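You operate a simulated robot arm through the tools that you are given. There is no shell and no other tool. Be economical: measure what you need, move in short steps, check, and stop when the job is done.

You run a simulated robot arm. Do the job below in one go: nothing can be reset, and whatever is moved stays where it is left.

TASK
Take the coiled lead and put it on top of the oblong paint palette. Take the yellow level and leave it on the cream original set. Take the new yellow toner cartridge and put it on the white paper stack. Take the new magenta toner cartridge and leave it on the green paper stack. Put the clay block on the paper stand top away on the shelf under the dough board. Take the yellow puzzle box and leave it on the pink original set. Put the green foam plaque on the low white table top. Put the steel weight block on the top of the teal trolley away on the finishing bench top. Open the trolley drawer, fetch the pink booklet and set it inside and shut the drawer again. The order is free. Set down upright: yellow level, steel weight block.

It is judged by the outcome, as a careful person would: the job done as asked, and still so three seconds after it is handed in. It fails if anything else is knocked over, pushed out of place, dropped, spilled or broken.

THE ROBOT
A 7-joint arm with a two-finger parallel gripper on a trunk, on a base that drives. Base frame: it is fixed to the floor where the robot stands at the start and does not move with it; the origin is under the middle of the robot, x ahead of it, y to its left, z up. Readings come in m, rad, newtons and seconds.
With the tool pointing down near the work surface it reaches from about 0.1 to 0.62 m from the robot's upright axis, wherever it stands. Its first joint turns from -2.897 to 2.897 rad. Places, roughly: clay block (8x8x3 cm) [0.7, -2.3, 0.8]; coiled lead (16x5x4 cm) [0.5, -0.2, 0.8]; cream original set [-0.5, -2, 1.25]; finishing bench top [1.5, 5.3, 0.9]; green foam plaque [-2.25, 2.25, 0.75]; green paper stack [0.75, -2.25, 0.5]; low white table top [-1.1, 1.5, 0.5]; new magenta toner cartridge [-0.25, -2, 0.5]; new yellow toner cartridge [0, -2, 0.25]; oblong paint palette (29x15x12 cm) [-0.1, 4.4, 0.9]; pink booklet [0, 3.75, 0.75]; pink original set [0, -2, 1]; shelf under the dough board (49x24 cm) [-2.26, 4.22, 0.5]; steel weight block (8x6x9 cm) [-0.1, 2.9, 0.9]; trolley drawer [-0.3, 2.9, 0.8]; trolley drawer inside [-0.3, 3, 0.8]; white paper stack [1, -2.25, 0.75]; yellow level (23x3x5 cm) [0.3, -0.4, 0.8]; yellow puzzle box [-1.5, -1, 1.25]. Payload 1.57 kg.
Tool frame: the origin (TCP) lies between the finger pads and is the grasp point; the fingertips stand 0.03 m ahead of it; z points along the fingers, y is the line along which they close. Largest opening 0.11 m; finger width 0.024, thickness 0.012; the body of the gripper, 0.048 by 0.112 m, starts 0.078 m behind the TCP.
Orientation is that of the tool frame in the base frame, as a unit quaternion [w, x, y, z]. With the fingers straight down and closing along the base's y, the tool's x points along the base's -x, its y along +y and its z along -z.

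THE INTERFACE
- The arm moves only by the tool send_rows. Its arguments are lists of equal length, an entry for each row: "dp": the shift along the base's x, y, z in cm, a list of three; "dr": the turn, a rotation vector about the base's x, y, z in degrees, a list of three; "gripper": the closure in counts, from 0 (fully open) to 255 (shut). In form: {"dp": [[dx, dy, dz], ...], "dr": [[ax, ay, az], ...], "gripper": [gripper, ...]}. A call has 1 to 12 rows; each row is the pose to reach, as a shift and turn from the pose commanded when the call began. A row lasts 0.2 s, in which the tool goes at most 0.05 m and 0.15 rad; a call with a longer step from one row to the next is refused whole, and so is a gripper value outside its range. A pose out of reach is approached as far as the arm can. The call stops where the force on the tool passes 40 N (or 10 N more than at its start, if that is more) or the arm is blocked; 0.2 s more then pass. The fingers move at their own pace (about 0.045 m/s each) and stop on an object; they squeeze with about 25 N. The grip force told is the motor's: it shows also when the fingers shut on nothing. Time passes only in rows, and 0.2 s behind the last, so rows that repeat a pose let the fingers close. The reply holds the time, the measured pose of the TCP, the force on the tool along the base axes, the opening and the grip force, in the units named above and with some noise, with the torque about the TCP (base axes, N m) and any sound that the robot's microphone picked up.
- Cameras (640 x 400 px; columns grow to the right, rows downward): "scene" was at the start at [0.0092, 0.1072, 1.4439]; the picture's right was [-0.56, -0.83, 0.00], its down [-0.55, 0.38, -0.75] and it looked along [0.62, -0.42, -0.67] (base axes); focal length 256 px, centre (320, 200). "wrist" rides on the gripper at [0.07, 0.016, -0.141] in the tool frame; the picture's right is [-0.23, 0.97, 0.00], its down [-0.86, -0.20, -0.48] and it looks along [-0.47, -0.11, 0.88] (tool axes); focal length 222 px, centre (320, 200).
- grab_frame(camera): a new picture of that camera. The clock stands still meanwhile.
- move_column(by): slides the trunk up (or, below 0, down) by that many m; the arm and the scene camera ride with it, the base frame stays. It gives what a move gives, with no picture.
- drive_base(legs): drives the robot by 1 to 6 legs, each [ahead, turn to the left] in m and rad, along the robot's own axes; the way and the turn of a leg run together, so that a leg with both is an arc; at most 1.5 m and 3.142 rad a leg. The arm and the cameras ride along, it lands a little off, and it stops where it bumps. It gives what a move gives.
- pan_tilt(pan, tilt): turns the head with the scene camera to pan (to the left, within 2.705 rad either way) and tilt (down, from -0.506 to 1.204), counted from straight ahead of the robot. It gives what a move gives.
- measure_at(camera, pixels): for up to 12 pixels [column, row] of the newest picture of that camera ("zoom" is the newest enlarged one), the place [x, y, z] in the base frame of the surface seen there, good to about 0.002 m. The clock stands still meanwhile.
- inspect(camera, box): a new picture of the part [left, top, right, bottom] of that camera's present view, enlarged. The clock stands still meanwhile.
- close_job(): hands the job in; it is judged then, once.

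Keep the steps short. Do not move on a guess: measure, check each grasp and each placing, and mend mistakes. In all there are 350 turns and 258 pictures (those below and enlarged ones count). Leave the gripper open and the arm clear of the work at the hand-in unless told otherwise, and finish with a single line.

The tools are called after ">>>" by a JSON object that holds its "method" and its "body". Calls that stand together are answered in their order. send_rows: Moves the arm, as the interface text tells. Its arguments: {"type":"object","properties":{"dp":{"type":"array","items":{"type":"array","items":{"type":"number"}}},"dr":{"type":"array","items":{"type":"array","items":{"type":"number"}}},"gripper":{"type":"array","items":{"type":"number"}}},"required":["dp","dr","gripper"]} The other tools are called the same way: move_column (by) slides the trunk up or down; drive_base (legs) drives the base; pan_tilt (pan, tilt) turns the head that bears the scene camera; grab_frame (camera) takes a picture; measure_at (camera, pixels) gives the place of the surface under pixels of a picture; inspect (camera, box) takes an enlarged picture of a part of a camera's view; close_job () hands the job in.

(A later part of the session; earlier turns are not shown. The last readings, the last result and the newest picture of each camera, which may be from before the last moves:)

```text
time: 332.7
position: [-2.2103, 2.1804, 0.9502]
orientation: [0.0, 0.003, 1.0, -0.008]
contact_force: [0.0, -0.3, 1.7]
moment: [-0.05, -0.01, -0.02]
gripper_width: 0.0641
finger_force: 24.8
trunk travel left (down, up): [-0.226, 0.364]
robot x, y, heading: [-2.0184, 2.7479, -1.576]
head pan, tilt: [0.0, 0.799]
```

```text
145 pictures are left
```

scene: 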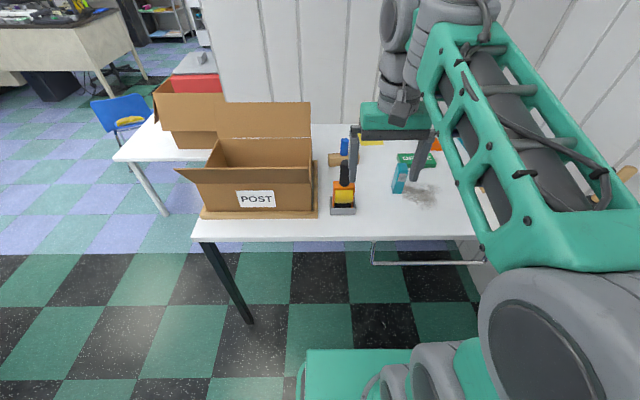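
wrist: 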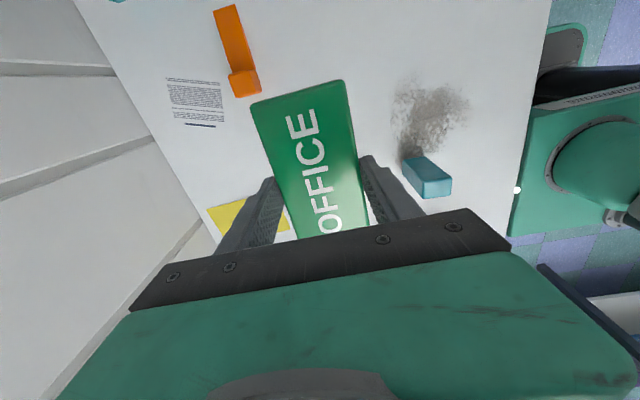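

Held at 0.064. I'll bring it in close, raise the trunk, then drive out between the tables to the low white table's north side.

>>> {"method": "send_rows", "body": {"dp": [[4, 2, 1], [8, 5, 2], [12, 8, 3], [16, 12, 4], [17, 16, 5]], "dr": [[0, 0, 0], [0, 0, 0], [0, 0, 0], [0, 0, 0], [0, 0, 0]], "gripper": [255, 255, 255, 255, 255]}}

>>> {"method": "move_column", "body": {"by": 0.1}}

>>> {"method": "drive_base", "body": {"legs": [[-0.11, 0], [0, 1.576], [0.82, 0], [0, -1.0], [0.48, 0], [0, -0.571]]}}

>>> {"method": "pan_tilt", "body": {"pan": 0.0, "tilt": 0.8}}

>>> {"method": "grab_frame", "body": {"camera": "scene"}}

```text
refused: row 2 steps farther than a row can; nothing moved
```

```text
time: 334.0
position: [-2.2104, 2.1803, 1.0504]
orientation: [0.0, 0.003, 1.0, -0.009]
contact_force: [0.0, 0.1, -0.8]
moment: [0.0, -0.02, -0.02]
gripper_width: 0.0641
finger_force: 24.7
trunk travel left (down, up): [-0.326, 0.264]
robot x, y, heading: [-2.0188, 2.7461, -1.574]
head pan, tilt: [0.0, 0.799]
```

```text
time: 349.7
position: [-1.1557, 1.8582, 1.0505]
orientation: [0.001, 0.025, 1.0, -0.009]
contact_force: [1.5, -0.4, -0.6]
moment: [0.0, 0.02, 0.02]
gripper_width: 0.0638
finger_force: 24.9
trunk travel left (down, up): [-0.326, 0.264]
robot x, y, heading: [-0.9389, 2.4143, -1.617]
head pan, tilt: [0.0, 0.799]
```

```text
time: 350.3
position: [-1.155, 1.858, 1.0511]
orientation: [0.0, 0.026, 1.0, -0.009]
contact_force: [1.2, 0.2, -1.6]
moment: [0.02, 0.03, 0.03]
gripper_width: 0.0636
finger_force: 25.3
trunk travel left (down, up): [-0.326, 0.264]
robot x, y, heading: [-0.9365, 2.4176, -1.618]
head pan, tilt: [0.0, 0.799]
```

```text
144 pictures are left
```

scene: 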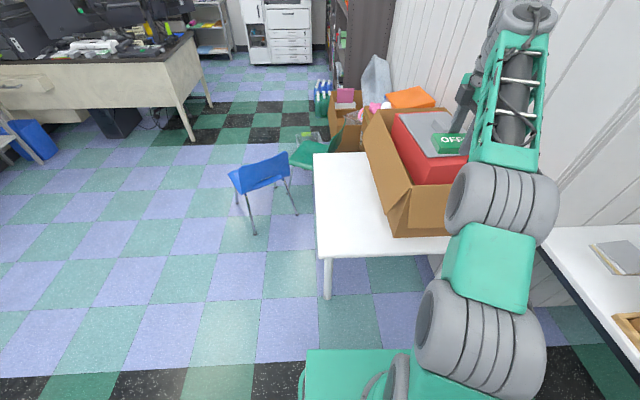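

The plaque is still held; I'll keep steps under 5 cm from now on. I'll move closer by 0.12 m and shift over the free strip of the table at (-0.93,1.70).

>>> {"method": "drive_base", "body": {"legs": [[0, 0.045], [0.12, 0]]}}

>>> {"method": "send_rows", "body": {"dp": [[4, 0, 0], [8, 0, 0], [12, -1, 0], [16, -2, 0], [19, -3, 0], [21, -4, 0]], "dr": [[0, 0, 0], [0, 0, 0], [0, 0, 0], [0, 0, 0], [0, 0, 0], [0, 0, 0]], "gripper": [255, 255, 255, 255, 255, 255]}}

```text
time: 351.9
position: [-1.1292, 1.7253, 1.0506]
orientation: [0.0, 0.003, 1.0, -0.009]
contact_force: [0.2, -0.5, -0.4]
moment: [0.01, 0.02, -0.03]
gripper_width: 0.0639
finger_force: 24.8
trunk travel left (down, up): [-0.326, 0.264]
robot x, y, heading: [-0.9379, 2.2946, -1.576]
head pan, tilt: [0.0, 0.799]
```

```text
time: 353.3
position: [-0.9207, 1.6852, 1.0492]
orientation: [0.0, 0.003, 1.0, -0.01]
contact_force: [0.3, 0.0, -0.2]
moment: [0.01, 0.02, 0.02]
gripper_width: 0.0639
finger_force: 24.7
trunk travel left (down, up): [-0.326, 0.264]
robot x, y, heading: [-0.9376, 2.2954, -1.572]
head pan, tilt: [0.0, 0.799]
```

Now lower with the trunk, then check.

>>> {"method": "move_column", "body": {"by": -0.32}}

>>> {"method": "send_rows", "body": {"dp": [[0, 0, -4.5], [0, 0, -9], [0, 0, -13], [0, 0, -16]], "dr": [[0, 0, 0], [0, 0, 0], [0, 0, 0], [0, 0, 0]], "gripper": [255, 255, 255, 255]}}

>>> {"method": "grab_frame", "body": {"camera": "scene"}}

```text
time: 356.5
position: [-0.9216, 1.6848, 0.7287]
orientation: [0.0, 0.002, 1.0, -0.009]
contact_force: [-1.2, 0.0, -0.4]
moment: [-0.03, -0.02, 0.0]
gripper_width: 0.0638
finger_force: 25.1
trunk travel left (down, up): [-0.006, 0.584]
robot x, y, heading: [-0.9392, 2.2947, -1.572]
head pan, tilt: [0.0, 0.799]
```

```text
time: 357.5
position: [-0.9205, 1.6864, 0.5684]
orientation: [0.001, 0.003, 1.0, -0.009]
contact_force: [0.0, 0.6, 1.1]
moment: [-0.02, 0.03, 0.0]
gripper_width: 0.0638
finger_force: 25.0
trunk travel left (down, up): [-0.006, 0.584]
robot x, y, heading: [-0.9391, 2.2916, -1.574]
head pan, tilt: [0.0, 0.799]
```

```text
143 pictures are left
```

scene: 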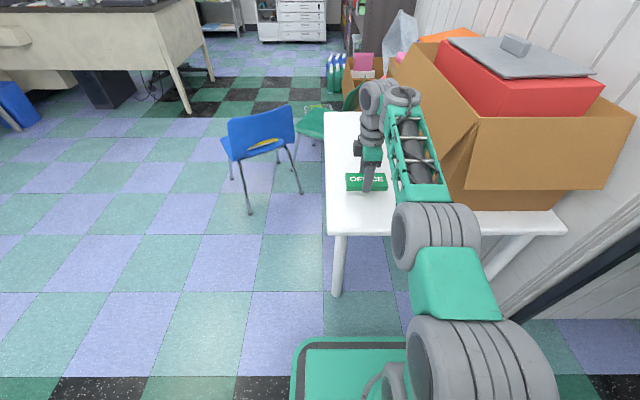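

>>> {"method": "send_rows", "body": {"dp": [[0, 0, -2], [0, 0, -3]], "dr": [[0, 0, 0], [0, 0, 0]], "gripper": [255, 255]}}

>>> {"method": "send_rows", "body": {"dp": [[0, 0, -0.3], [0, 0, -0.5]], "dr": [[0, 0, 0], [0, 0, 0]], "gripper": [255, 255]}}

>>> {"method": "inspect", "body": {"camera": "scene", "box": [320, 140, 420, 220]}}

```text
time: 358.1
position: [-0.9213, 1.6862, 0.539]
orientation: [-0.001, 0.003, 1.0, -0.008]
contact_force: [0.3, 0.4, -1.0]
moment: [0.01, 0.01, 0.01]
gripper_width: 0.0637
finger_force: 24.7
trunk travel left (down, up): [-0.006, 0.584]
robot x, y, heading: [-0.9351, 2.2929, -1.575]
head pan, tilt: [0.0, 0.799]
```

```text
time: 358.7
position: [-0.9204, 1.6855, 0.535]
orientation: [0.001, 0.003, 1.0, -0.009]
contact_force: [-1.0, -0.5, 3.2]
moment: [0.14, 0.15, 0.03]
gripper_width: 0.064
finger_force: 24.9
trunk travel left (down, up): [-0.006, 0.584]
robot x, y, heading: [-0.9343, 2.2945, -1.572]
head pan, tilt: [0.0, 0.799]
```

```text
5.00 times, centred on (370, 180) of scene
```

zoom: 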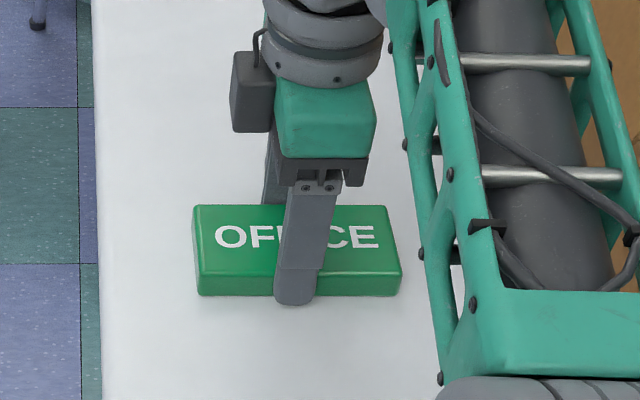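

It touches the table. Open and rise.

>>> {"method": "send_rows", "body": {"dp": [[0, 0, 0], [0, 0, 0], [0, 0, 0], [0, 0, 3], [0, 0, 7], [0, 0, 11], [0, 0, 15], [0, 3, 18]], "dr": [[0, 0, 0], [0, 0, 0], [0, 0, 0], [0, 0, 0], [0, 0, 0], [0, 0, 0], [0, 0, 0], [0, 0, 0]], "gripper": [150, 60, 30, 30, 30, 30, 30, 30]}}

>>> {"method": "grab_frame", "body": {"camera": "scene"}}

```text
time: 360.5
position: [-0.9208, 1.7169, 0.7112]
orientation: [0.0, 0.002, 1.0, -0.008]
contact_force: [-1.5, 0.7, -0.4]
moment: [-0.04, 0.01, 0.03]
gripper_width: 0.097
finger_force: 0.0
trunk travel left (down, up): [-0.006, 0.584]
robot x, y, heading: [-0.9369, 2.2899, -1.572]
head pan, tilt: [0.0, 0.799]
```

```text
141 pictures are left
```

scene: 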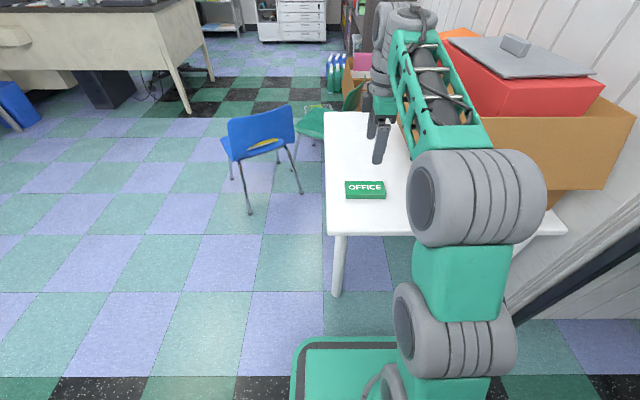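

The plaque is on the low table. Next is the teal trolley: I'll pull the arm in, raise the trunk, then go in front of it.

>>> {"method": "send_rows", "body": {"dp": [[0, 4, 2], [0, 8, 4], [0, 12, 5], [0, 15, 6]], "dr": [[0, 0, 0], [0, 0, 0], [0, 0, 0], [0, 0, 0]], "gripper": [0, 0, 0, 0]}}

>>> {"method": "move_column", "body": {"by": 0.33}}

>>> {"method": "drive_base", "body": {"legs": [[0, 1.572], [0.62, 0], [0, 1.571]]}}

>>> {"method": "pan_tilt", "body": {"pan": 0.0, "tilt": 0.7}}

>>> {"method": "grab_frame", "body": {"camera": "scene"}}

```text
time: 361.5
position: [-0.9197, 1.866, 0.7697]
orientation: [0.0, 0.002, 1.0, -0.007]
contact_force: [-0.3, -1.0, -1.0]
moment: [0.03, -0.01, 0.01]
gripper_width: 0.11
finger_force: 0.1
trunk travel left (down, up): [-0.006, 0.584]
robot x, y, heading: [-0.9379, 2.2921, -1.567]
head pan, tilt: [0.0, 0.799]
```

```text
time: 364.8
position: [-0.9204, 1.8658, 1.1002]
orientation: [0.0, 0.001, 1.0, -0.009]
contact_force: [-0.5, -0.8, 0.3]
moment: [-0.01, -0.01, -0.03]
gripper_width: 0.1099
finger_force: 0.1
trunk travel left (down, up): [-0.336, 0.254]
robot x, y, heading: [-0.9387, 2.29, -1.569]
head pan, tilt: [0.0, 0.799]
```

```text
time: 375.9
position: [-0.3193, 2.7109, 1.1017]
orientation: [-0.009, 1.0, -0.009, 0.0]
contact_force: [0.2, 0.0, 0.5]
moment: [-0.01, 0.01, 0.0]
gripper_width: 0.11
finger_force: 0.0
trunk travel left (down, up): [-0.336, 0.254]
robot x, y, heading: [-0.3062, 2.2808, 1.555]
head pan, tilt: [0.0, 0.799]
```

```text
time: 376.6
position: [-0.3199, 2.7118, 1.1016]
orientation: [-0.009, 1.0, -0.009, 0.0]
contact_force: [0.1, 0.2, -0.8]
moment: [0.03, -0.01, 0.0]
gripper_width: 0.11
finger_force: 0.0
trunk travel left (down, up): [-0.336, 0.254]
robot x, y, heading: [-0.3094, 2.2825, 1.555]
head pan, tilt: [0.0, 0.7]
```

```text
140 pictures are left
```

scene: 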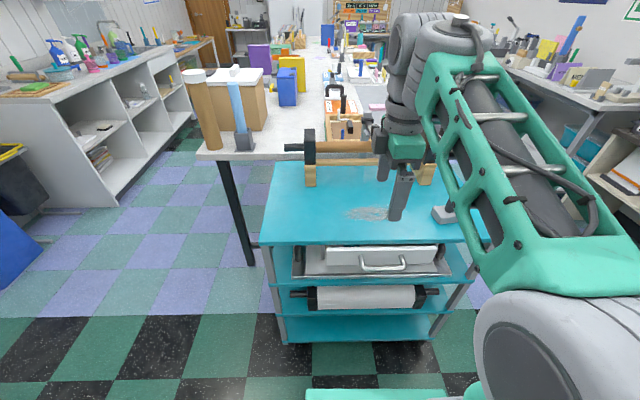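

>>> {"method": "inspect", "body": {"camera": "scene", "box": [250, 110, 490, 320]}}

>>> {"method": "measure_at", "body": {"camera": "scene", "pixels": [[442, 215], [437, 208], [360, 212], [270, 235], [485, 235], [380, 265], [365, 263], [403, 262], [330, 258], [435, 245], [320, 290], [300, 240]]}}

>>> {"method": "inspect", "body": {"camera": "scene", "box": [280, 50, 420, 170]}}

```text
1.90 times, centred on (370, 215) of scene
```

zoom: 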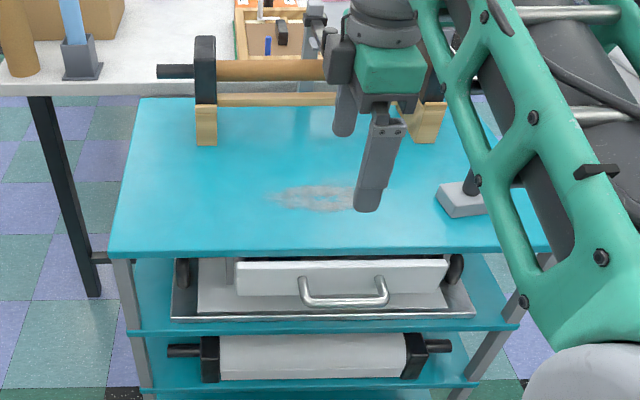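

```text
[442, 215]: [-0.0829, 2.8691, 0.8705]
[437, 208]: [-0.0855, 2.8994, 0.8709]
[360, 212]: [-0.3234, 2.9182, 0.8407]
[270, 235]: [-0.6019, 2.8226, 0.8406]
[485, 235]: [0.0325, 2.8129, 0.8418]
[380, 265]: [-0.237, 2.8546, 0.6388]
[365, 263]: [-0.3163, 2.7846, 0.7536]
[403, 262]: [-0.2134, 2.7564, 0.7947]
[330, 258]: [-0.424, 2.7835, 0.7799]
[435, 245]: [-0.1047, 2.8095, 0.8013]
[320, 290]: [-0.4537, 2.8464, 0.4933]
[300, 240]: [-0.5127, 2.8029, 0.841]
```

```text
3.33 times, centred on (350, 110) of scene
```

zoom: 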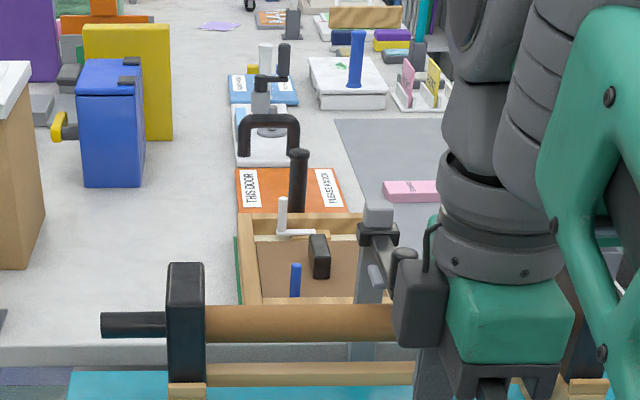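

I see the drawer with its silver handle under the trolley top, and the weight block, a grey base with a dark post, near (442,215). The pink booklet is on the table behind. I'll move the wrist over the weight to look.

>>> {"method": "send_rows", "body": {"dp": [[4, 0, 0], [8, 0, 0], [11, 0, 0]], "dr": [[0, 0, 0], [0, 0, 0], [0, 0, 0]], "gripper": [0, 0, 0]}}

>>> {"method": "grab_frame", "body": {"camera": "wrist"}}

```text
time: 377.4
position: [-0.2097, 2.7114, 1.1027]
orientation: [-0.01, 1.0, -0.009, 0.001]
contact_force: [0.0, -0.1, -0.2]
moment: [-0.01, -0.01, 0.03]
gripper_width: 0.1103
finger_force: 0.0
trunk travel left (down, up): [-0.336, 0.254]
robot x, y, heading: [-0.3095, 2.2803, 1.558]
head pan, tilt: [0.0, 0.7]
```

```text
137 pictures are left
```

wrist: 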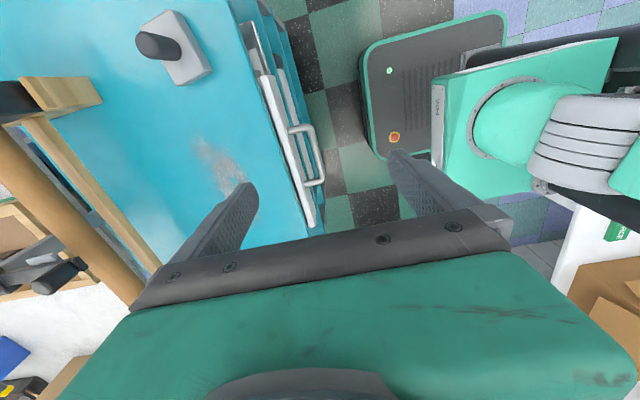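

>>> {"method": "inspect", "body": {"camera": "wrist", "box": [110, 0, 250, 110]}}

>>> {"method": "measure_at", "body": {"camera": "wrist", "pixels": [[145, 40], [175, 55], [160, 46], [178, 14], [210, 72], [178, 80], [195, 60], [142, 20], [300, 130], [320, 180], [312, 155], [265, 80]]}}

```text
3.64 times, centred on (180, 55) of wrist
```

zoom: 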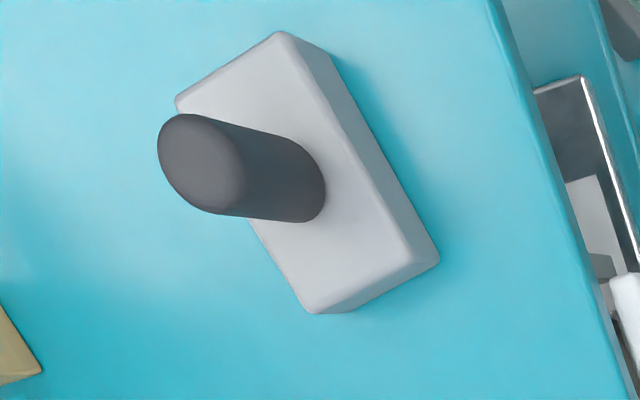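

```text
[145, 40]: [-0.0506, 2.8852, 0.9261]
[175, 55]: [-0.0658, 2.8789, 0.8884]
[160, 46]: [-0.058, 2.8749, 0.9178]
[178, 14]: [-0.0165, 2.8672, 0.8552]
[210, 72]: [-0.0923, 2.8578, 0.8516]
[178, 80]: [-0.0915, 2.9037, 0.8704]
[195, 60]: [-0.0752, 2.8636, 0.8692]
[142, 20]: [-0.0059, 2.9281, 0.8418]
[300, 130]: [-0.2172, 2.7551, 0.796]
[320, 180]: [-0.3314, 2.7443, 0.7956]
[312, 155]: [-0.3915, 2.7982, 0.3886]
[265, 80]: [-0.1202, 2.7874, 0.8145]
```

The post is centred near (-0.055,2.884), about 3 cm thick, z 0.87–0.926. I'll drive 0.12 m closer and centre the gripper above it with narrowed fingers.

>>> {"method": "drive_base", "body": {"legs": [[0.12, 0]]}}

>>> {"method": "send_rows", "body": {"dp": [[4, 1, 0], [8, 2, 0], [12, 3, 0], [15.2, 4, 0]], "dr": [[0, 0, 0], [0, 0, 0], [0, 0, 0], [0, 0, 0]], "gripper": [60, 100, 115, 115]}}

>>> {"method": "grab_frame", "body": {"camera": "wrist"}}

```text
time: 378.6
position: [-0.2084, 2.832, 1.1028]
orientation: [-0.008, 1.0, -0.01, 0.0]
contact_force: [1.0, 0.1, -1.0]
moment: [0.01, 0.01, 0.03]
gripper_width: 0.1098
finger_force: 0.2
trunk travel left (down, up): [-0.336, 0.254]
robot x, y, heading: [-0.3067, 2.4085, 1.547]
head pan, tilt: [0.0, 0.7]
```

```text
time: 379.6
position: [-0.0547, 2.8756, 1.1017]
orientation: [-0.008, 1.0, -0.011, 0.001]
contact_force: [-0.9, -0.6, 0.5]
moment: [-0.01, -0.02, 0.02]
gripper_width: 0.0604
finger_force: 0.0
trunk travel left (down, up): [-0.336, 0.254]
robot x, y, heading: [-0.3067, 2.4091, 1.552]
head pan, tilt: [0.0, 0.7]
```

```text
135 pictures are left
```

wrist: 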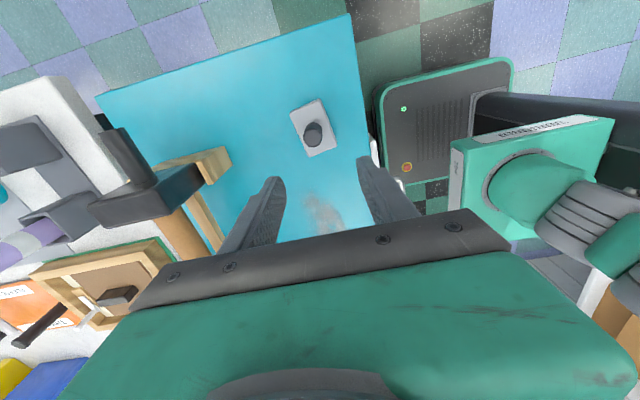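

>>> {"method": "inspect", "body": {"camera": "wrist", "box": [270, 80, 360, 170]}}

>>> {"method": "measure_at", "body": {"camera": "wrist", "pixels": [[313, 133], [313, 127], [306, 133], [320, 133], [313, 139], [295, 112], [322, 104], [335, 145], [307, 152], [213, 165], [205, 175]]}}

```text
4.44 times, centred on (315, 125) of wrist
```

zoom: 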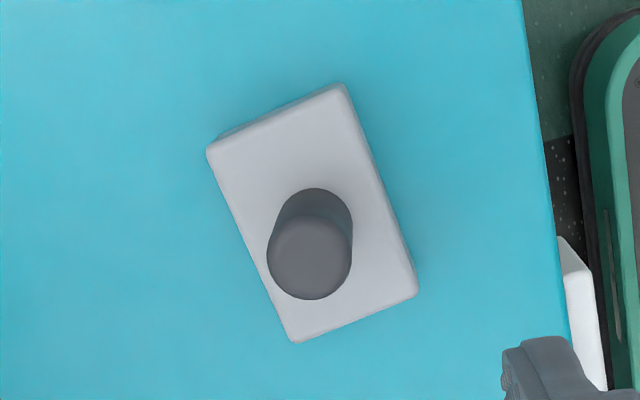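

```text
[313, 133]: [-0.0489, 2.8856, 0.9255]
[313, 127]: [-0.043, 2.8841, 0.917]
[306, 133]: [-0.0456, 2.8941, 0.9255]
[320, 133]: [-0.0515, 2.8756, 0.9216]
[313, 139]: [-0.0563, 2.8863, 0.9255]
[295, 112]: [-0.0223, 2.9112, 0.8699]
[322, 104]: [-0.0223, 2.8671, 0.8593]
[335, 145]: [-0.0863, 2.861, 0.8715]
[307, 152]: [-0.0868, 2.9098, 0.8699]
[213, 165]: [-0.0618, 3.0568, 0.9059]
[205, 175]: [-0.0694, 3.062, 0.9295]
```

>>> {"method": "send_rows", "body": {"dp": [[0.5, 0.9, -4], [0.5, 0.9, -8.5], [0.5, 0.9, -12.5], [0.5, 0.9, -16], [0.5, 0.9, -18.5], [0.5, 0.9, -19.6], [0.5, 0.9, -19.6]], "dr": [[0, 0, 0], [0, 0, 0], [0, 0, 0], [0, 0, 0], [0, 0, 0], [0, 0, 0], [0, 0, 0]], "gripper": [115, 115, 115, 115, 115, 115, 115]}}

>>> {"method": "grab_frame", "body": {"camera": "wrist"}}

```text
time: 381.2
position: [-0.0501, 2.8812, 0.9049]
orientation: [-0.009, 1.0, -0.01, 0.001]
contact_force: [-0.4, 0.2, 0.0]
moment: [-0.03, 0.01, 0.03]
gripper_width: 0.0606
finger_force: 0.0
trunk travel left (down, up): [-0.336, 0.254]
robot x, y, heading: [-0.3047, 2.4024, 1.552]
head pan, tilt: [0.0, 0.7]
```

```text
133 pictures are left
```

wrist: 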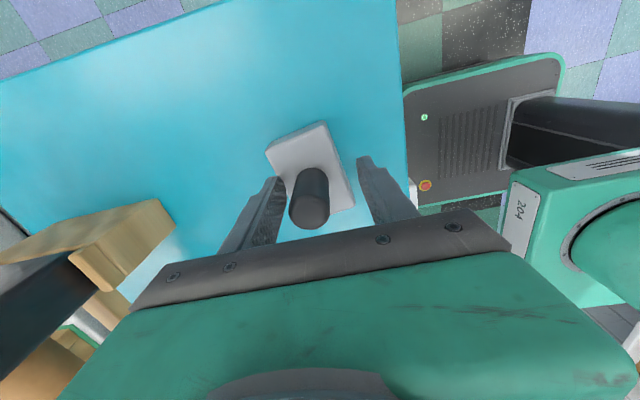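

The fingers are around the post. Close, then test-lift 1.5 cm.

>>> {"method": "send_rows", "body": {"dp": [[0, 0, 0], [0, 0, 0], [0, 0, 0], [0, 0, 0], [0, 0, 0], [0, 0, 1.5], [0, 0, 1.5]], "dr": [[0, 0, 0], [0, 0, 0], [0, 0, 0], [0, 0, 0], [0, 0, 0], [0, 0, 0], [0, 0, 0]], "gripper": [255, 255, 255, 255, 255, 255, 255]}}

>>> {"method": "inspect", "body": {"camera": "wrist", "box": [200, 80, 440, 250]}}

```text
time: 382.8
position: [-0.0506, 2.8814, 0.9197]
orientation: [-0.008, 1.0, -0.01, 0.001]
contact_force: [-0.1, -0.2, -9.3]
moment: [-0.03, -0.02, 0.0]
gripper_width: 0.0273
finger_force: 25.1
trunk travel left (down, up): [-0.336, 0.254]
robot x, y, heading: [-0.3085, 2.4042, 1.552]
head pan, tilt: [0.0, 0.7]
```

```text
2.35 times, centred on (320, 165) of wrist
```

zoom: 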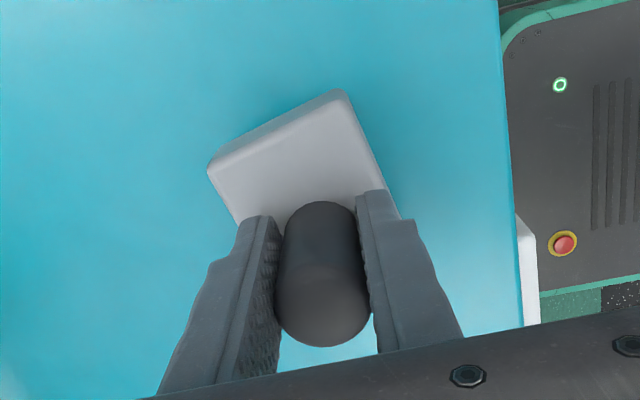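

The weight is held (9.3 N). I'll lift it clear and pull back from the trolley.

>>> {"method": "send_rows", "body": {"dp": [[0, 0, 3], [0, 0, 6.5], [0, 0, 10], [-1, -3, 13], [-3, -6.5, 14], [-5, -10, 14], [-7, -13, 14]], "dr": [[0, 0, 0], [0, 0, 0], [0, 0, 0], [0, 0, 0], [0, 0, 0], [0, 0, 0], [0, 0, 0]], "gripper": [255, 255, 255, 255, 255, 255, 255]}}

>>> {"method": "pan_tilt", "body": {"pan": -0.7, "tilt": 0.45}}

>>> {"method": "grab_frame", "body": {"camera": "scene"}}

```text
time: 384.4
position: [-0.121, 2.7518, 1.0617]
orientation: [-0.009, 1.0, -0.009, 0.0]
contact_force: [0.1, -0.4, -9.0]
moment: [0.0, -0.03, -0.01]
gripper_width: 0.0272
finger_force: 24.8
trunk travel left (down, up): [-0.336, 0.254]
robot x, y, heading: [-0.3121, 2.4059, 1.551]
head pan, tilt: [0.0, 0.7]
```

```text
time: 385.5
position: [-0.1209, 2.7524, 1.061]
orientation: [-0.008, 1.0, -0.01, 0.001]
contact_force: [0.4, 0.0, -9.8]
moment: [-0.03, -0.06, 0.0]
gripper_width: 0.027
finger_force: 24.7
trunk travel left (down, up): [-0.336, 0.254]
robot x, y, heading: [-0.3091, 2.4065, 1.548]
head pan, tilt: [-0.7, 0.45]
```

```text
131 pictures are left
```

scene: 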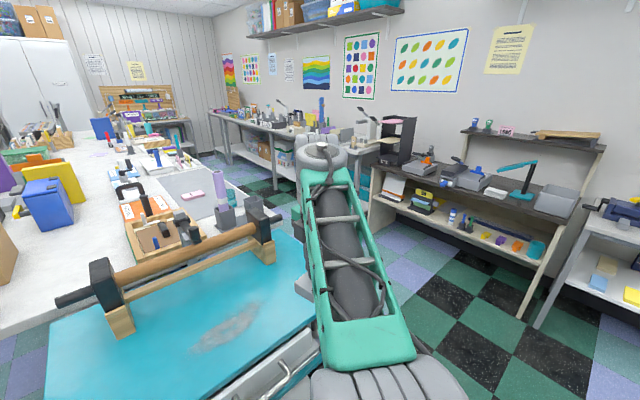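

>>> {"method": "measure_at", "body": {"camera": "scene", "pixels": [[230, 115], [250, 122], [290, 130], [365, 145], [380, 165], [390, 215], [225, 185], [280, 170], [240, 200], [440, 215], [200, 220], [360, 190]]}}

>>> {"method": "inspect", "body": {"camera": "scene", "box": [180, 60, 440, 240]}}

```text
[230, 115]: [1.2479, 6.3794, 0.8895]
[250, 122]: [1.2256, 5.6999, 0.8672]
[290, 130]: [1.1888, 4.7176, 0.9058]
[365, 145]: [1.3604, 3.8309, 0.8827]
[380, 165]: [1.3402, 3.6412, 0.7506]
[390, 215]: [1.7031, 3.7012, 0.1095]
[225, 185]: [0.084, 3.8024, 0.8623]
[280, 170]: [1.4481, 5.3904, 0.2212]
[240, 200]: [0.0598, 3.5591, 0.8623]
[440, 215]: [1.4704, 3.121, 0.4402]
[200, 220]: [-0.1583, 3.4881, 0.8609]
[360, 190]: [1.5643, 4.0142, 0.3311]
```

```text
2.22 times, centred on (310, 150) of scene
```

zoom: 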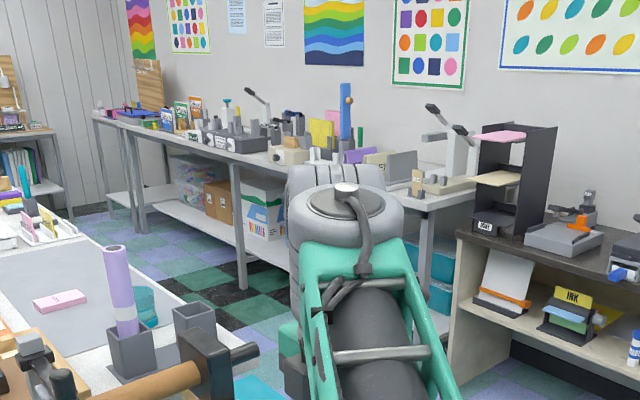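

The finishing bench's edge is x 1.19, about z 0.88. I'll drive round via the aisle at x 0.74 up to y 4.6 and look for a free spot.

>>> {"method": "drive_base", "body": {"legs": [[0, -1.548], [1.05, 0], [0, 1.571], [1.3, 0], [0.9, 0]]}}

>>> {"method": "pan_tilt", "body": {"pan": -0.9, "tilt": 0.6}}

>>> {"method": "grab_frame", "body": {"camera": "scene"}}

```text
time: 408.9
position: [0.7685, 4.9766, 1.0616]
orientation: [-0.008, 0.999, 0.034, -0.001]
contact_force: [-0.3, -0.5, -9.1]
moment: [0.01, -0.04, 0.01]
gripper_width: 0.0271
finger_force: 25.3
trunk travel left (down, up): [-0.336, 0.254]
robot x, y, heading: [0.6156, 4.6134, 1.64]
head pan, tilt: [-0.7, 0.45]
```

```text
time: 409.6
position: [0.77, 4.9758, 1.0631]
orientation: [-0.008, 0.999, 0.036, 0.0]
contact_force: [-0.1, -0.2, -9.2]
moment: [0.0, -0.01, 0.02]
gripper_width: 0.0268
finger_force: 25.8
trunk travel left (down, up): [-0.336, 0.254]
robot x, y, heading: [0.613, 4.6124, 1.643]
head pan, tilt: [-0.901, 0.6]
```

```text
129 pictures are left
```

scene: 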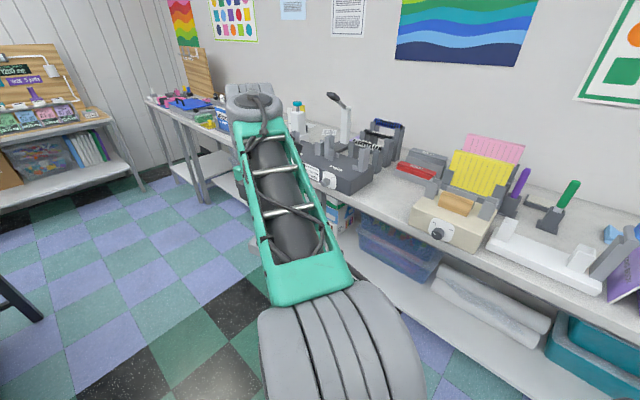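

>>> {"method": "inspect", "body": {"camera": "scene", "box": [290, 110, 520, 290]}}

>>> {"method": "measure_at", "body": {"camera": "scene", "pixels": [[380, 200], [395, 190], [400, 205], [375, 190], [405, 185], [365, 200], [412, 200], [420, 168], [400, 215], [345, 175], [415, 225], [385, 178]]}}

```text
2.22 times, centred on (405, 200) of scene
```

zoom: 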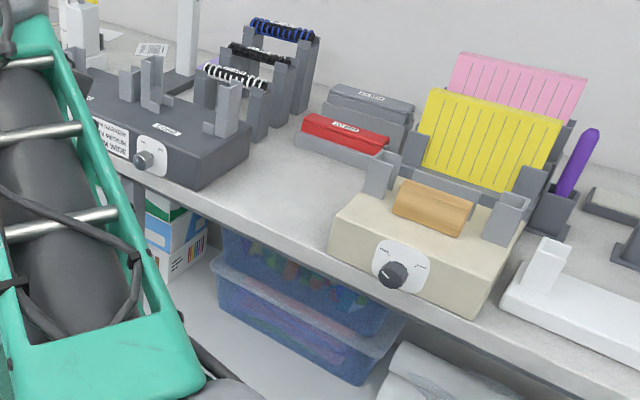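

```text
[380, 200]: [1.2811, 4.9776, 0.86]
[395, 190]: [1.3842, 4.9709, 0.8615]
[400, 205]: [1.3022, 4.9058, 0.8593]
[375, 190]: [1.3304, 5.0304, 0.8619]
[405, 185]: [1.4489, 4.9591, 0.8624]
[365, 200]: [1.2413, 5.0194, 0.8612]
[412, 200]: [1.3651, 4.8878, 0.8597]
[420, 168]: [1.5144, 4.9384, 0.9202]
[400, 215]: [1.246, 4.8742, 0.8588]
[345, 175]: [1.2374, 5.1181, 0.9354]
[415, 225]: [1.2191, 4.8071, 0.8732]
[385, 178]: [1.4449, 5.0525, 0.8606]
```

There's a free patch at x 1.2–1.48, y 4.86–5.06, z 0.861. I'll line up at y 4.96 and face the bench.

>>> {"method": "drive_base", "body": {"legs": [[0.35, 0], [0, -1.643], [0.17, 0]]}}

>>> {"method": "pan_tilt", "body": {"pan": 0.0, "tilt": 0.7}}

>>> {"method": "grab_frame", "body": {"camera": "scene"}}

>>> {"method": "grab_frame", "body": {"camera": "wrist"}}

```text
time: 417.0
position: [1.1064, 4.761, 1.0628]
orientation: [0.005, -0.694, 0.72, -0.006]
contact_force: [0.6, -0.3, -8.8]
moment: [-0.01, 0.02, 0.02]
gripper_width: 0.0269
finger_force: 25.4
trunk travel left (down, up): [-0.336, 0.254]
robot x, y, heading: [0.762, 4.9538, -0.037]
head pan, tilt: [-0.901, 0.6]
```

```text
time: 418.2
position: [1.1053, 4.7611, 1.0619]
orientation: [0.005, -0.694, 0.72, -0.006]
contact_force: [-0.6, -0.2, -8.6]
moment: [-0.07, 0.01, -0.02]
gripper_width: 0.0271
finger_force: 24.8
trunk travel left (down, up): [-0.336, 0.254]
robot x, y, heading: [0.7634, 4.9502, -0.039]
head pan, tilt: [0.0, 0.7]
```

```text
127 pictures are left
```

scene: 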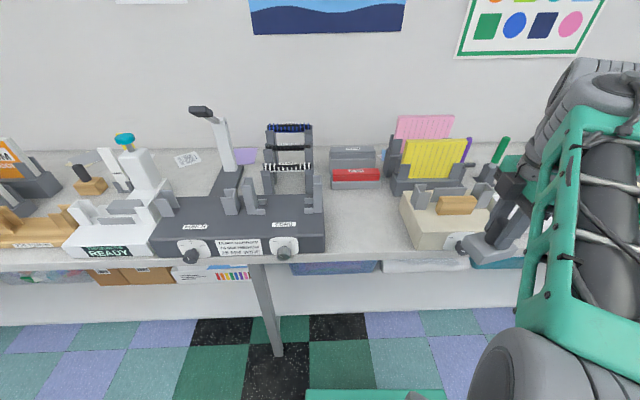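

```text
126 pictures are left
```

wrist: 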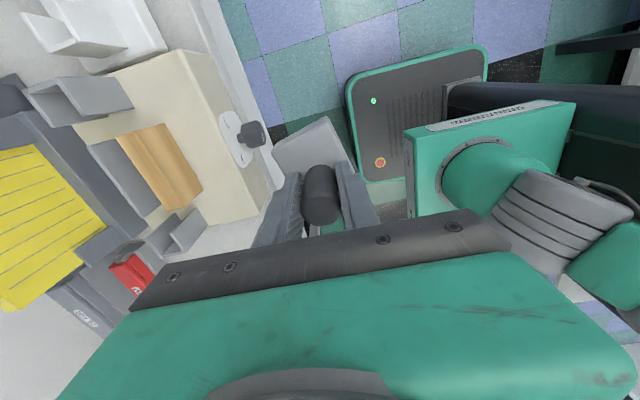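

The free patch is centred at about (362,225). I'll move left to y 4.955 first, then forward over it.

>>> {"method": "send_rows", "body": {"dp": [[0, 4.5, 0], [0, 9, 0], [0, 13.5, 0], [0, 18, 0], [0, 19.4, 0], [4, 19.4, 0], [8, 19.4, 0], [12, 19.4, 0], [16, 19.4, 0], [20, 19.4, 0]], "dr": [[0, 0, 0], [0, 0, 0], [0, 0, 0], [0, 0, 0], [0, 0, 0], [0, 0, 0], [0, 0, 0], [0, 0, 0], [0, 0, 0], [0, 0, 0]], "gripper": [255, 255, 255, 255, 255, 255, 255, 255, 255, 255]}}

>>> {"method": "grab_frame", "body": {"camera": "scene"}}

```text
time: 420.4
position: [1.3047, 4.9534, 1.061]
orientation: [0.004, -0.694, 0.72, -0.005]
contact_force: [-0.3, -0.6, -7.4]
moment: [-0.03, 0.03, -0.03]
gripper_width: 0.0269
finger_force: 24.9
trunk travel left (down, up): [-0.336, 0.254]
robot x, y, heading: [0.7578, 4.952, -0.033]
head pan, tilt: [0.0, 0.7]
```

```text
125 pictures are left
```

scene: 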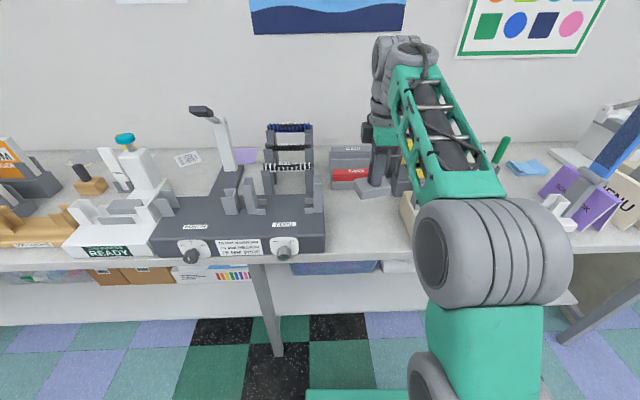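

>>> {"method": "send_rows", "body": {"dp": [[0, 0, -4], [0, 0, -8], [0, 0, -11]], "dr": [[0, 0, 0], [0, 0, 0], [0, 0, 0]], "gripper": [255, 255, 255]}}

>>> {"method": "inspect", "body": {"camera": "scene", "box": [290, 110, 450, 260]}}

```text
time: 421.2
position: [1.303, 4.9523, 0.9502]
orientation: [0.006, -0.694, 0.72, -0.006]
contact_force: [1.0, -0.1, -8.8]
moment: [-0.06, -0.01, -0.04]
gripper_width: 0.0267
finger_force: 25.4
trunk travel left (down, up): [-0.336, 0.254]
robot x, y, heading: [0.7615, 4.9556, -0.038]
head pan, tilt: [0.0, 0.7]
```

```text
2.67 times, centred on (370, 185) of scene
```

zoom: 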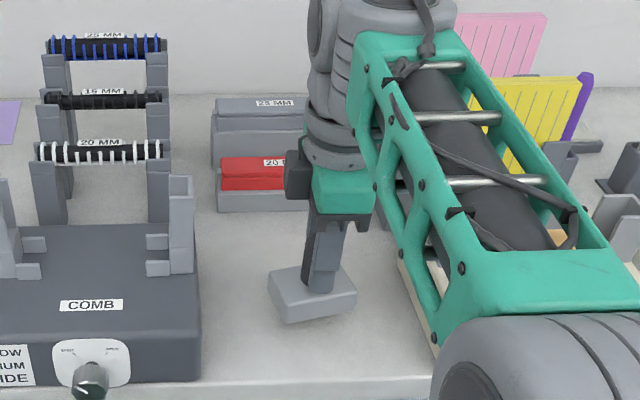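

Level and clear. Lowering the last 2.5 cm in steps.

>>> {"method": "send_rows", "body": {"dp": [[0, 0, -1.2], [0, 0, -2.1]], "dr": [[0, 0, 0], [0, 0, 0]], "gripper": [255, 255]}}

>>> {"method": "send_rows", "body": {"dp": [[0, 0, -0.25], [0, 0, -0.45]], "dr": [[0, 0, 0], [0, 0, 0]], "gripper": [255, 255]}}

```text
time: 421.8
position: [1.3034, 4.9548, 0.9288]
orientation: [0.005, -0.693, 0.721, -0.006]
contact_force: [0.0, 0.0, -7.8]
moment: [-0.01, 0.04, 0.0]
gripper_width: 0.0268
finger_force: 24.6
trunk travel left (down, up): [-0.336, 0.254]
robot x, y, heading: [0.7638, 4.9492, -0.036]
head pan, tilt: [0.0, 0.7]
```

```text
time: 422.4
position: [1.3052, 4.956, 0.9241]
orientation: [0.005, -0.693, 0.72, -0.006]
contact_force: [-0.5, -0.3, -9.3]
moment: [-0.06, 0.02, 0.02]
gripper_width: 0.0269
finger_force: 25.1
trunk travel left (down, up): [-0.336, 0.254]
robot x, y, heading: [0.7603, 4.9489, -0.038]
head pan, tilt: [0.0, 0.7]
```

>>> {"method": "send_rows", "body": {"dp": [[0, 0, -0.2], [0, 0, -0.3]], "dr": [[0, 0, 0], [0, 0, 0]], "gripper": [255, 255]}}

>>> {"method": "send_rows", "body": {"dp": [[0, 0, -0.2], [0, 0, -0.2]], "dr": [[0, 0, 0], [0, 0, 0]], "gripper": [255, 255]}}

```text
time: 423.0
position: [1.3052, 4.9551, 0.9248]
orientation: [0.007, -0.694, 0.72, -0.007]
contact_force: [-4.4, 0.4, 5.2]
moment: [0.52, 0.78, 0.11]
gripper_width: 0.027
finger_force: 25.1
trunk travel left (down, up): [-0.336, 0.254]
robot x, y, heading: [0.7639, 4.9581, -0.039]
head pan, tilt: [0.0, 0.7]
```

```text
time: 423.6
position: [1.3045, 4.9555, 0.9234]
orientation: [0.008, -0.694, 0.72, -0.009]
contact_force: [-3.1, 3.5, 19.6]
moment: [0.08, 0.96, 0.05]
gripper_width: 0.0267
finger_force: 25.0
trunk travel left (down, up): [-0.336, 0.254]
robot x, y, heading: [0.7622, 4.9545, -0.038]
head pan, tilt: [0.0, 0.7]
```

It's on the bench. Ease up 1 mm, open, rise, and check that it stands upright.

>>> {"method": "send_rows", "body": {"dp": [[0, 0, 0.1], [0, 0, 0.1], [0, 0, 0.1], [0, 0, 0.1], [0, 0, 3], [0, 0, 7], [0, 0, 11], [0, 0, 14]], "dr": [[0, 0, 0], [0, 0, 0], [0, 0, 0], [0, 0, 0], [0, 0, 0], [0, 0, 0], [0, 0, 0], [0, 0, 0]], "gripper": [220, 150, 115, 115, 115, 115, 115, 115]}}

>>> {"method": "inspect", "body": {"camera": "scene", "box": [290, 110, 450, 260]}}

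```text
time: 425.4
position: [1.3048, 4.9534, 1.0609]
orientation: [0.006, -0.694, 0.72, -0.005]
contact_force: [0.0, 1.0, -0.4]
moment: [0.01, -0.01, 0.0]
gripper_width: 0.0603
finger_force: 0.1
trunk travel left (down, up): [-0.336, 0.254]
robot x, y, heading: [0.7612, 4.9539, -0.035]
head pan, tilt: [0.0, 0.7]
```

```text
2.67 times, centred on (370, 185) of scene
```

zoom: 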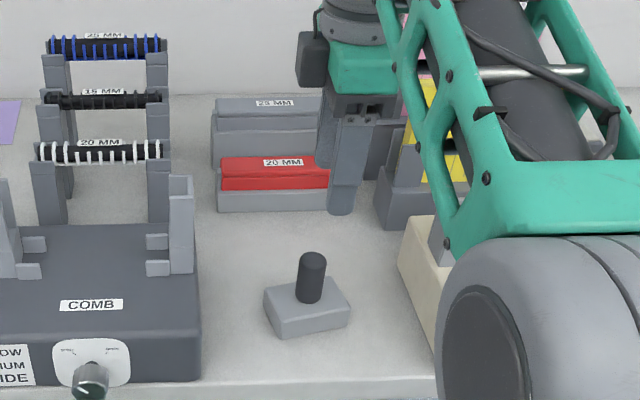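

The weight stands upright on the bench. Next I must open the trolley drawer before fetching the booklet. I'll retract the arm and drive back down the aisle, stopping to look at the booklet.

>>> {"method": "send_rows", "body": {"dp": [[-4, 0, 1], [-8, 0, 2], [-12, 0, 3], [-16, 0, 4]], "dr": [[0, 0, 0], [0, 0, 0], [0, 0, 0], [0, 0, 0]], "gripper": [115, 115, 115, 115]}}

>>> {"method": "drive_base", "body": {"legs": [[-0.08, 0], [0, -1.535], [1.05, 0]]}}

>>> {"method": "pan_tilt", "body": {"pan": -1.3, "tilt": 0.55}}

>>> {"method": "grab_frame", "body": {"camera": "scene"}}

```text
time: 426.4
position: [1.1446, 4.9535, 1.0991]
orientation: [0.006, -0.693, 0.721, -0.004]
contact_force: [-0.4, -0.7, -0.3]
moment: [-0.02, 0.05, -0.02]
gripper_width: 0.0604
finger_force: 0.0
trunk travel left (down, up): [-0.336, 0.254]
robot x, y, heading: [0.7635, 4.9543, -0.035]
head pan, tilt: [0.0, 0.7]
```

```text
time: 436.1
position: [0.7143, 3.5286, 1.0991]
orientation: [0.0, -0.005, 1.0, -0.008]
contact_force: [-0.2, -0.4, -0.8]
moment: [0.01, -0.01, 0.0]
gripper_width: 0.0604
finger_force: 0.0
trunk travel left (down, up): [-0.336, 0.254]
robot x, y, heading: [0.6917, 3.912, -1.559]
head pan, tilt: [0.0, 0.7]
```

```text
time: 437.6
position: [0.7144, 3.5285, 1.0986]
orientation: [0.0, -0.005, 1.0, -0.009]
contact_force: [0.7, 0.4, 0.2]
moment: [0.0, 0.01, 0.0]
gripper_width: 0.0605
finger_force: 0.1
trunk travel left (down, up): [-0.336, 0.254]
robot x, y, heading: [0.6949, 3.9111, -1.563]
head pan, tilt: [-1.3, 0.55]
```

```text
122 pictures are left
```

scene: 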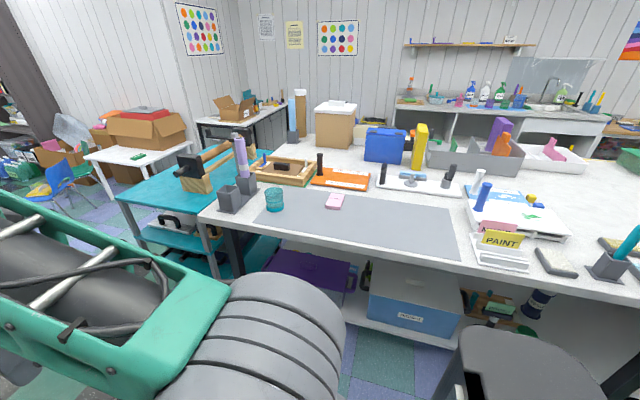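

The pink booklet is at (335,200). I'll zoom on it and on the likely palette around (420,185) and (515,220).

>>> {"method": "inspect", "body": {"camera": "scene", "box": [240, 140, 480, 270]}}

>>> {"method": "measure_at", "body": {"camera": "scene", "pixels": [[335, 201], [331, 194], [343, 196], [340, 208], [327, 206], [420, 185], [515, 215], [500, 200], [380, 180], [460, 190], [274, 200], [230, 215]]}}

>>> {"method": "inspect", "body": {"camera": "scene", "box": [360, 110, 600, 270]}}

```text
2.67 times, centred on (360, 205) of scene
```

zoom: 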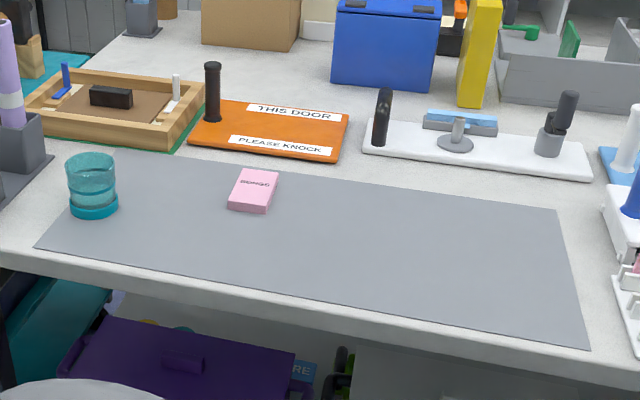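

```text
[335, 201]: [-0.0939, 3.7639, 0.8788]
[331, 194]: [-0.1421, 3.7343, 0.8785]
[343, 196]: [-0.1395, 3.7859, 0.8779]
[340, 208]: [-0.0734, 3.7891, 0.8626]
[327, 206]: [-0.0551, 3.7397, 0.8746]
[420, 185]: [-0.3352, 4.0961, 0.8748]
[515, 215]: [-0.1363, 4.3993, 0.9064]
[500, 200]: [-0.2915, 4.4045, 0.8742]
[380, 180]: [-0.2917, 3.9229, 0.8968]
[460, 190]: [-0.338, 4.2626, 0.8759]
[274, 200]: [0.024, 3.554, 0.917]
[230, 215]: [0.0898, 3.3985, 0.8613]
```

```text
2.50 times, centred on (480, 190) of scene
```

zoom: 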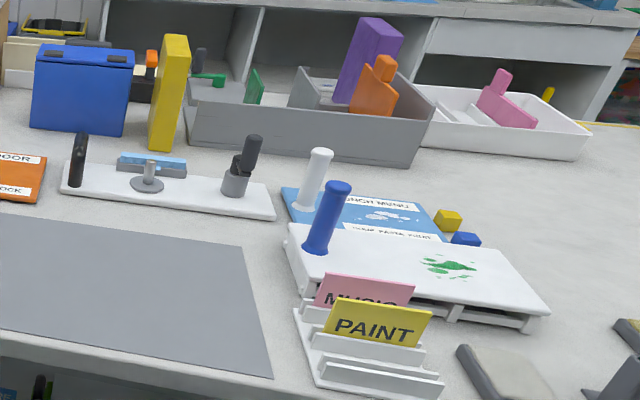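

The palette is the white board with the blue post near (-0.14,4.40), top z 0.906. The booklet is centred at (-0.10,3.762). Now on to the front of the trolley to open the drawer.

>>> {"method": "drive_base", "body": {"legs": [[1.5, 0], [0, -1.58], [0.95, 0], [0, -1.571]]}}

>>> {"method": "pan_tilt", "body": {"pan": 0.0, "tilt": 0.9}}

>>> {"method": "grab_frame", "body": {"camera": "scene"}}

>>> {"method": "grab_frame", "body": {"camera": "wrist"}}

```text
time: 457.4
position: [-0.2444, 2.7941, 1.0983]
orientation: [-0.008, 1.0, -0.015, 0.0]
contact_force: [-0.5, -0.2, -0.1]
moment: [-0.01, 0.02, 0.02]
gripper_width: 0.0605
finger_force: 0.0
trunk travel left (down, up): [-0.336, 0.254]
robot x, y, heading: [-0.2408, 2.4118, 1.546]
head pan, tilt: [-1.3, 0.55]
```

```text
time: 458.8
position: [-0.2433, 2.7946, 1.1005]
orientation: [-0.008, 1.0, -0.015, -0.001]
contact_force: [-0.2, 0.1, -1.1]
moment: [-0.01, 0.0, 0.03]
gripper_width: 0.0602
finger_force: 0.1
trunk travel left (down, up): [-0.336, 0.254]
robot x, y, heading: [-0.2379, 2.4113, 1.541]
head pan, tilt: [0.0, 0.901]
```

```text
119 pictures are left
```

scene: 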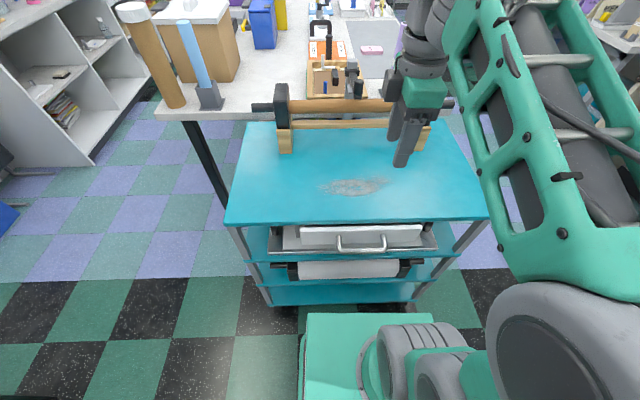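

```text
118 pictures are left
```

wrist: 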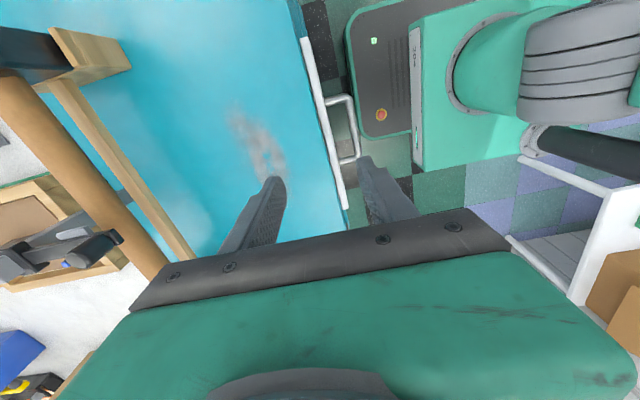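

>>> {"method": "inspect", "body": {"camera": "wrist", "box": [290, 60, 390, 240]}}

>>> {"method": "measure_at", "body": {"camera": "wrist", "pixels": [[354, 120], [352, 105], [358, 140], [345, 97], [350, 160], [318, 90], [330, 140], [342, 195], [300, 60], [330, 115]]}}

>>> {"method": "inspect", "body": {"camera": "scene", "box": [260, 210, 450, 290]}}

>>> {"method": "measure_at", "body": {"camera": "zoom", "pixels": [[340, 115], [265, 90], [420, 88], [300, 118], [380, 115], [265, 70], [160, 70], [540, 70], [160, 95], [80, 110], [590, 100], [340, 85]]}}

```text
2.22 times, centred on (340, 150) of wrist
```

zoom: 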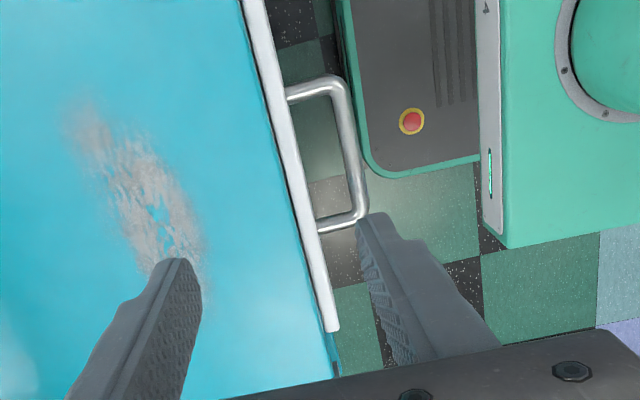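

```text
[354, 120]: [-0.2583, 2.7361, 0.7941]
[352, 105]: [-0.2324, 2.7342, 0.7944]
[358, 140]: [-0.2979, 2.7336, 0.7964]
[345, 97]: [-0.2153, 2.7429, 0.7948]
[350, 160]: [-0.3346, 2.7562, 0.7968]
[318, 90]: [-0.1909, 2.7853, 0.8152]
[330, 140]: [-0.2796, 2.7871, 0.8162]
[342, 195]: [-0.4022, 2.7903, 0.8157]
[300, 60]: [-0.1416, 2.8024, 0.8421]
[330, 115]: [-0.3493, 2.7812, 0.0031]
```

```text
3.37 times, centred on (355, 250) of scene
```

zoom: 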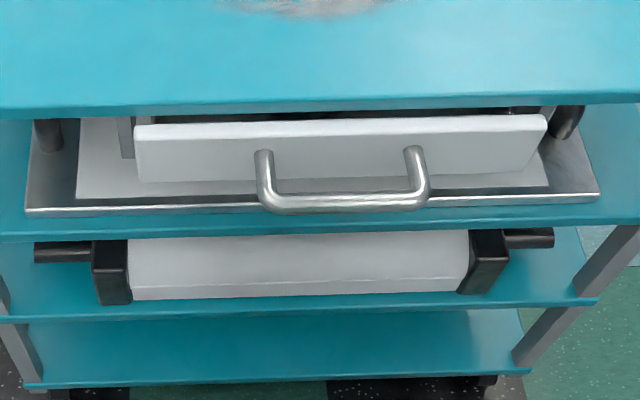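

```text
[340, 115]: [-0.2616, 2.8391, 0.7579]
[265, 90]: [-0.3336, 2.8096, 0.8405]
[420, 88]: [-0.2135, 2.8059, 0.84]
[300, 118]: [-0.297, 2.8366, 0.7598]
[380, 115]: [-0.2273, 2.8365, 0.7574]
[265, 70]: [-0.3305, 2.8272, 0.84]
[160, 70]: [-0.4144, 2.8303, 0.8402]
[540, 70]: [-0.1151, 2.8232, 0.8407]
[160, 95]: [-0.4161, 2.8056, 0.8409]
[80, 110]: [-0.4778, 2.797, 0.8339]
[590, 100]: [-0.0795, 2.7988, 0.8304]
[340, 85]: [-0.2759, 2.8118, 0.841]
```

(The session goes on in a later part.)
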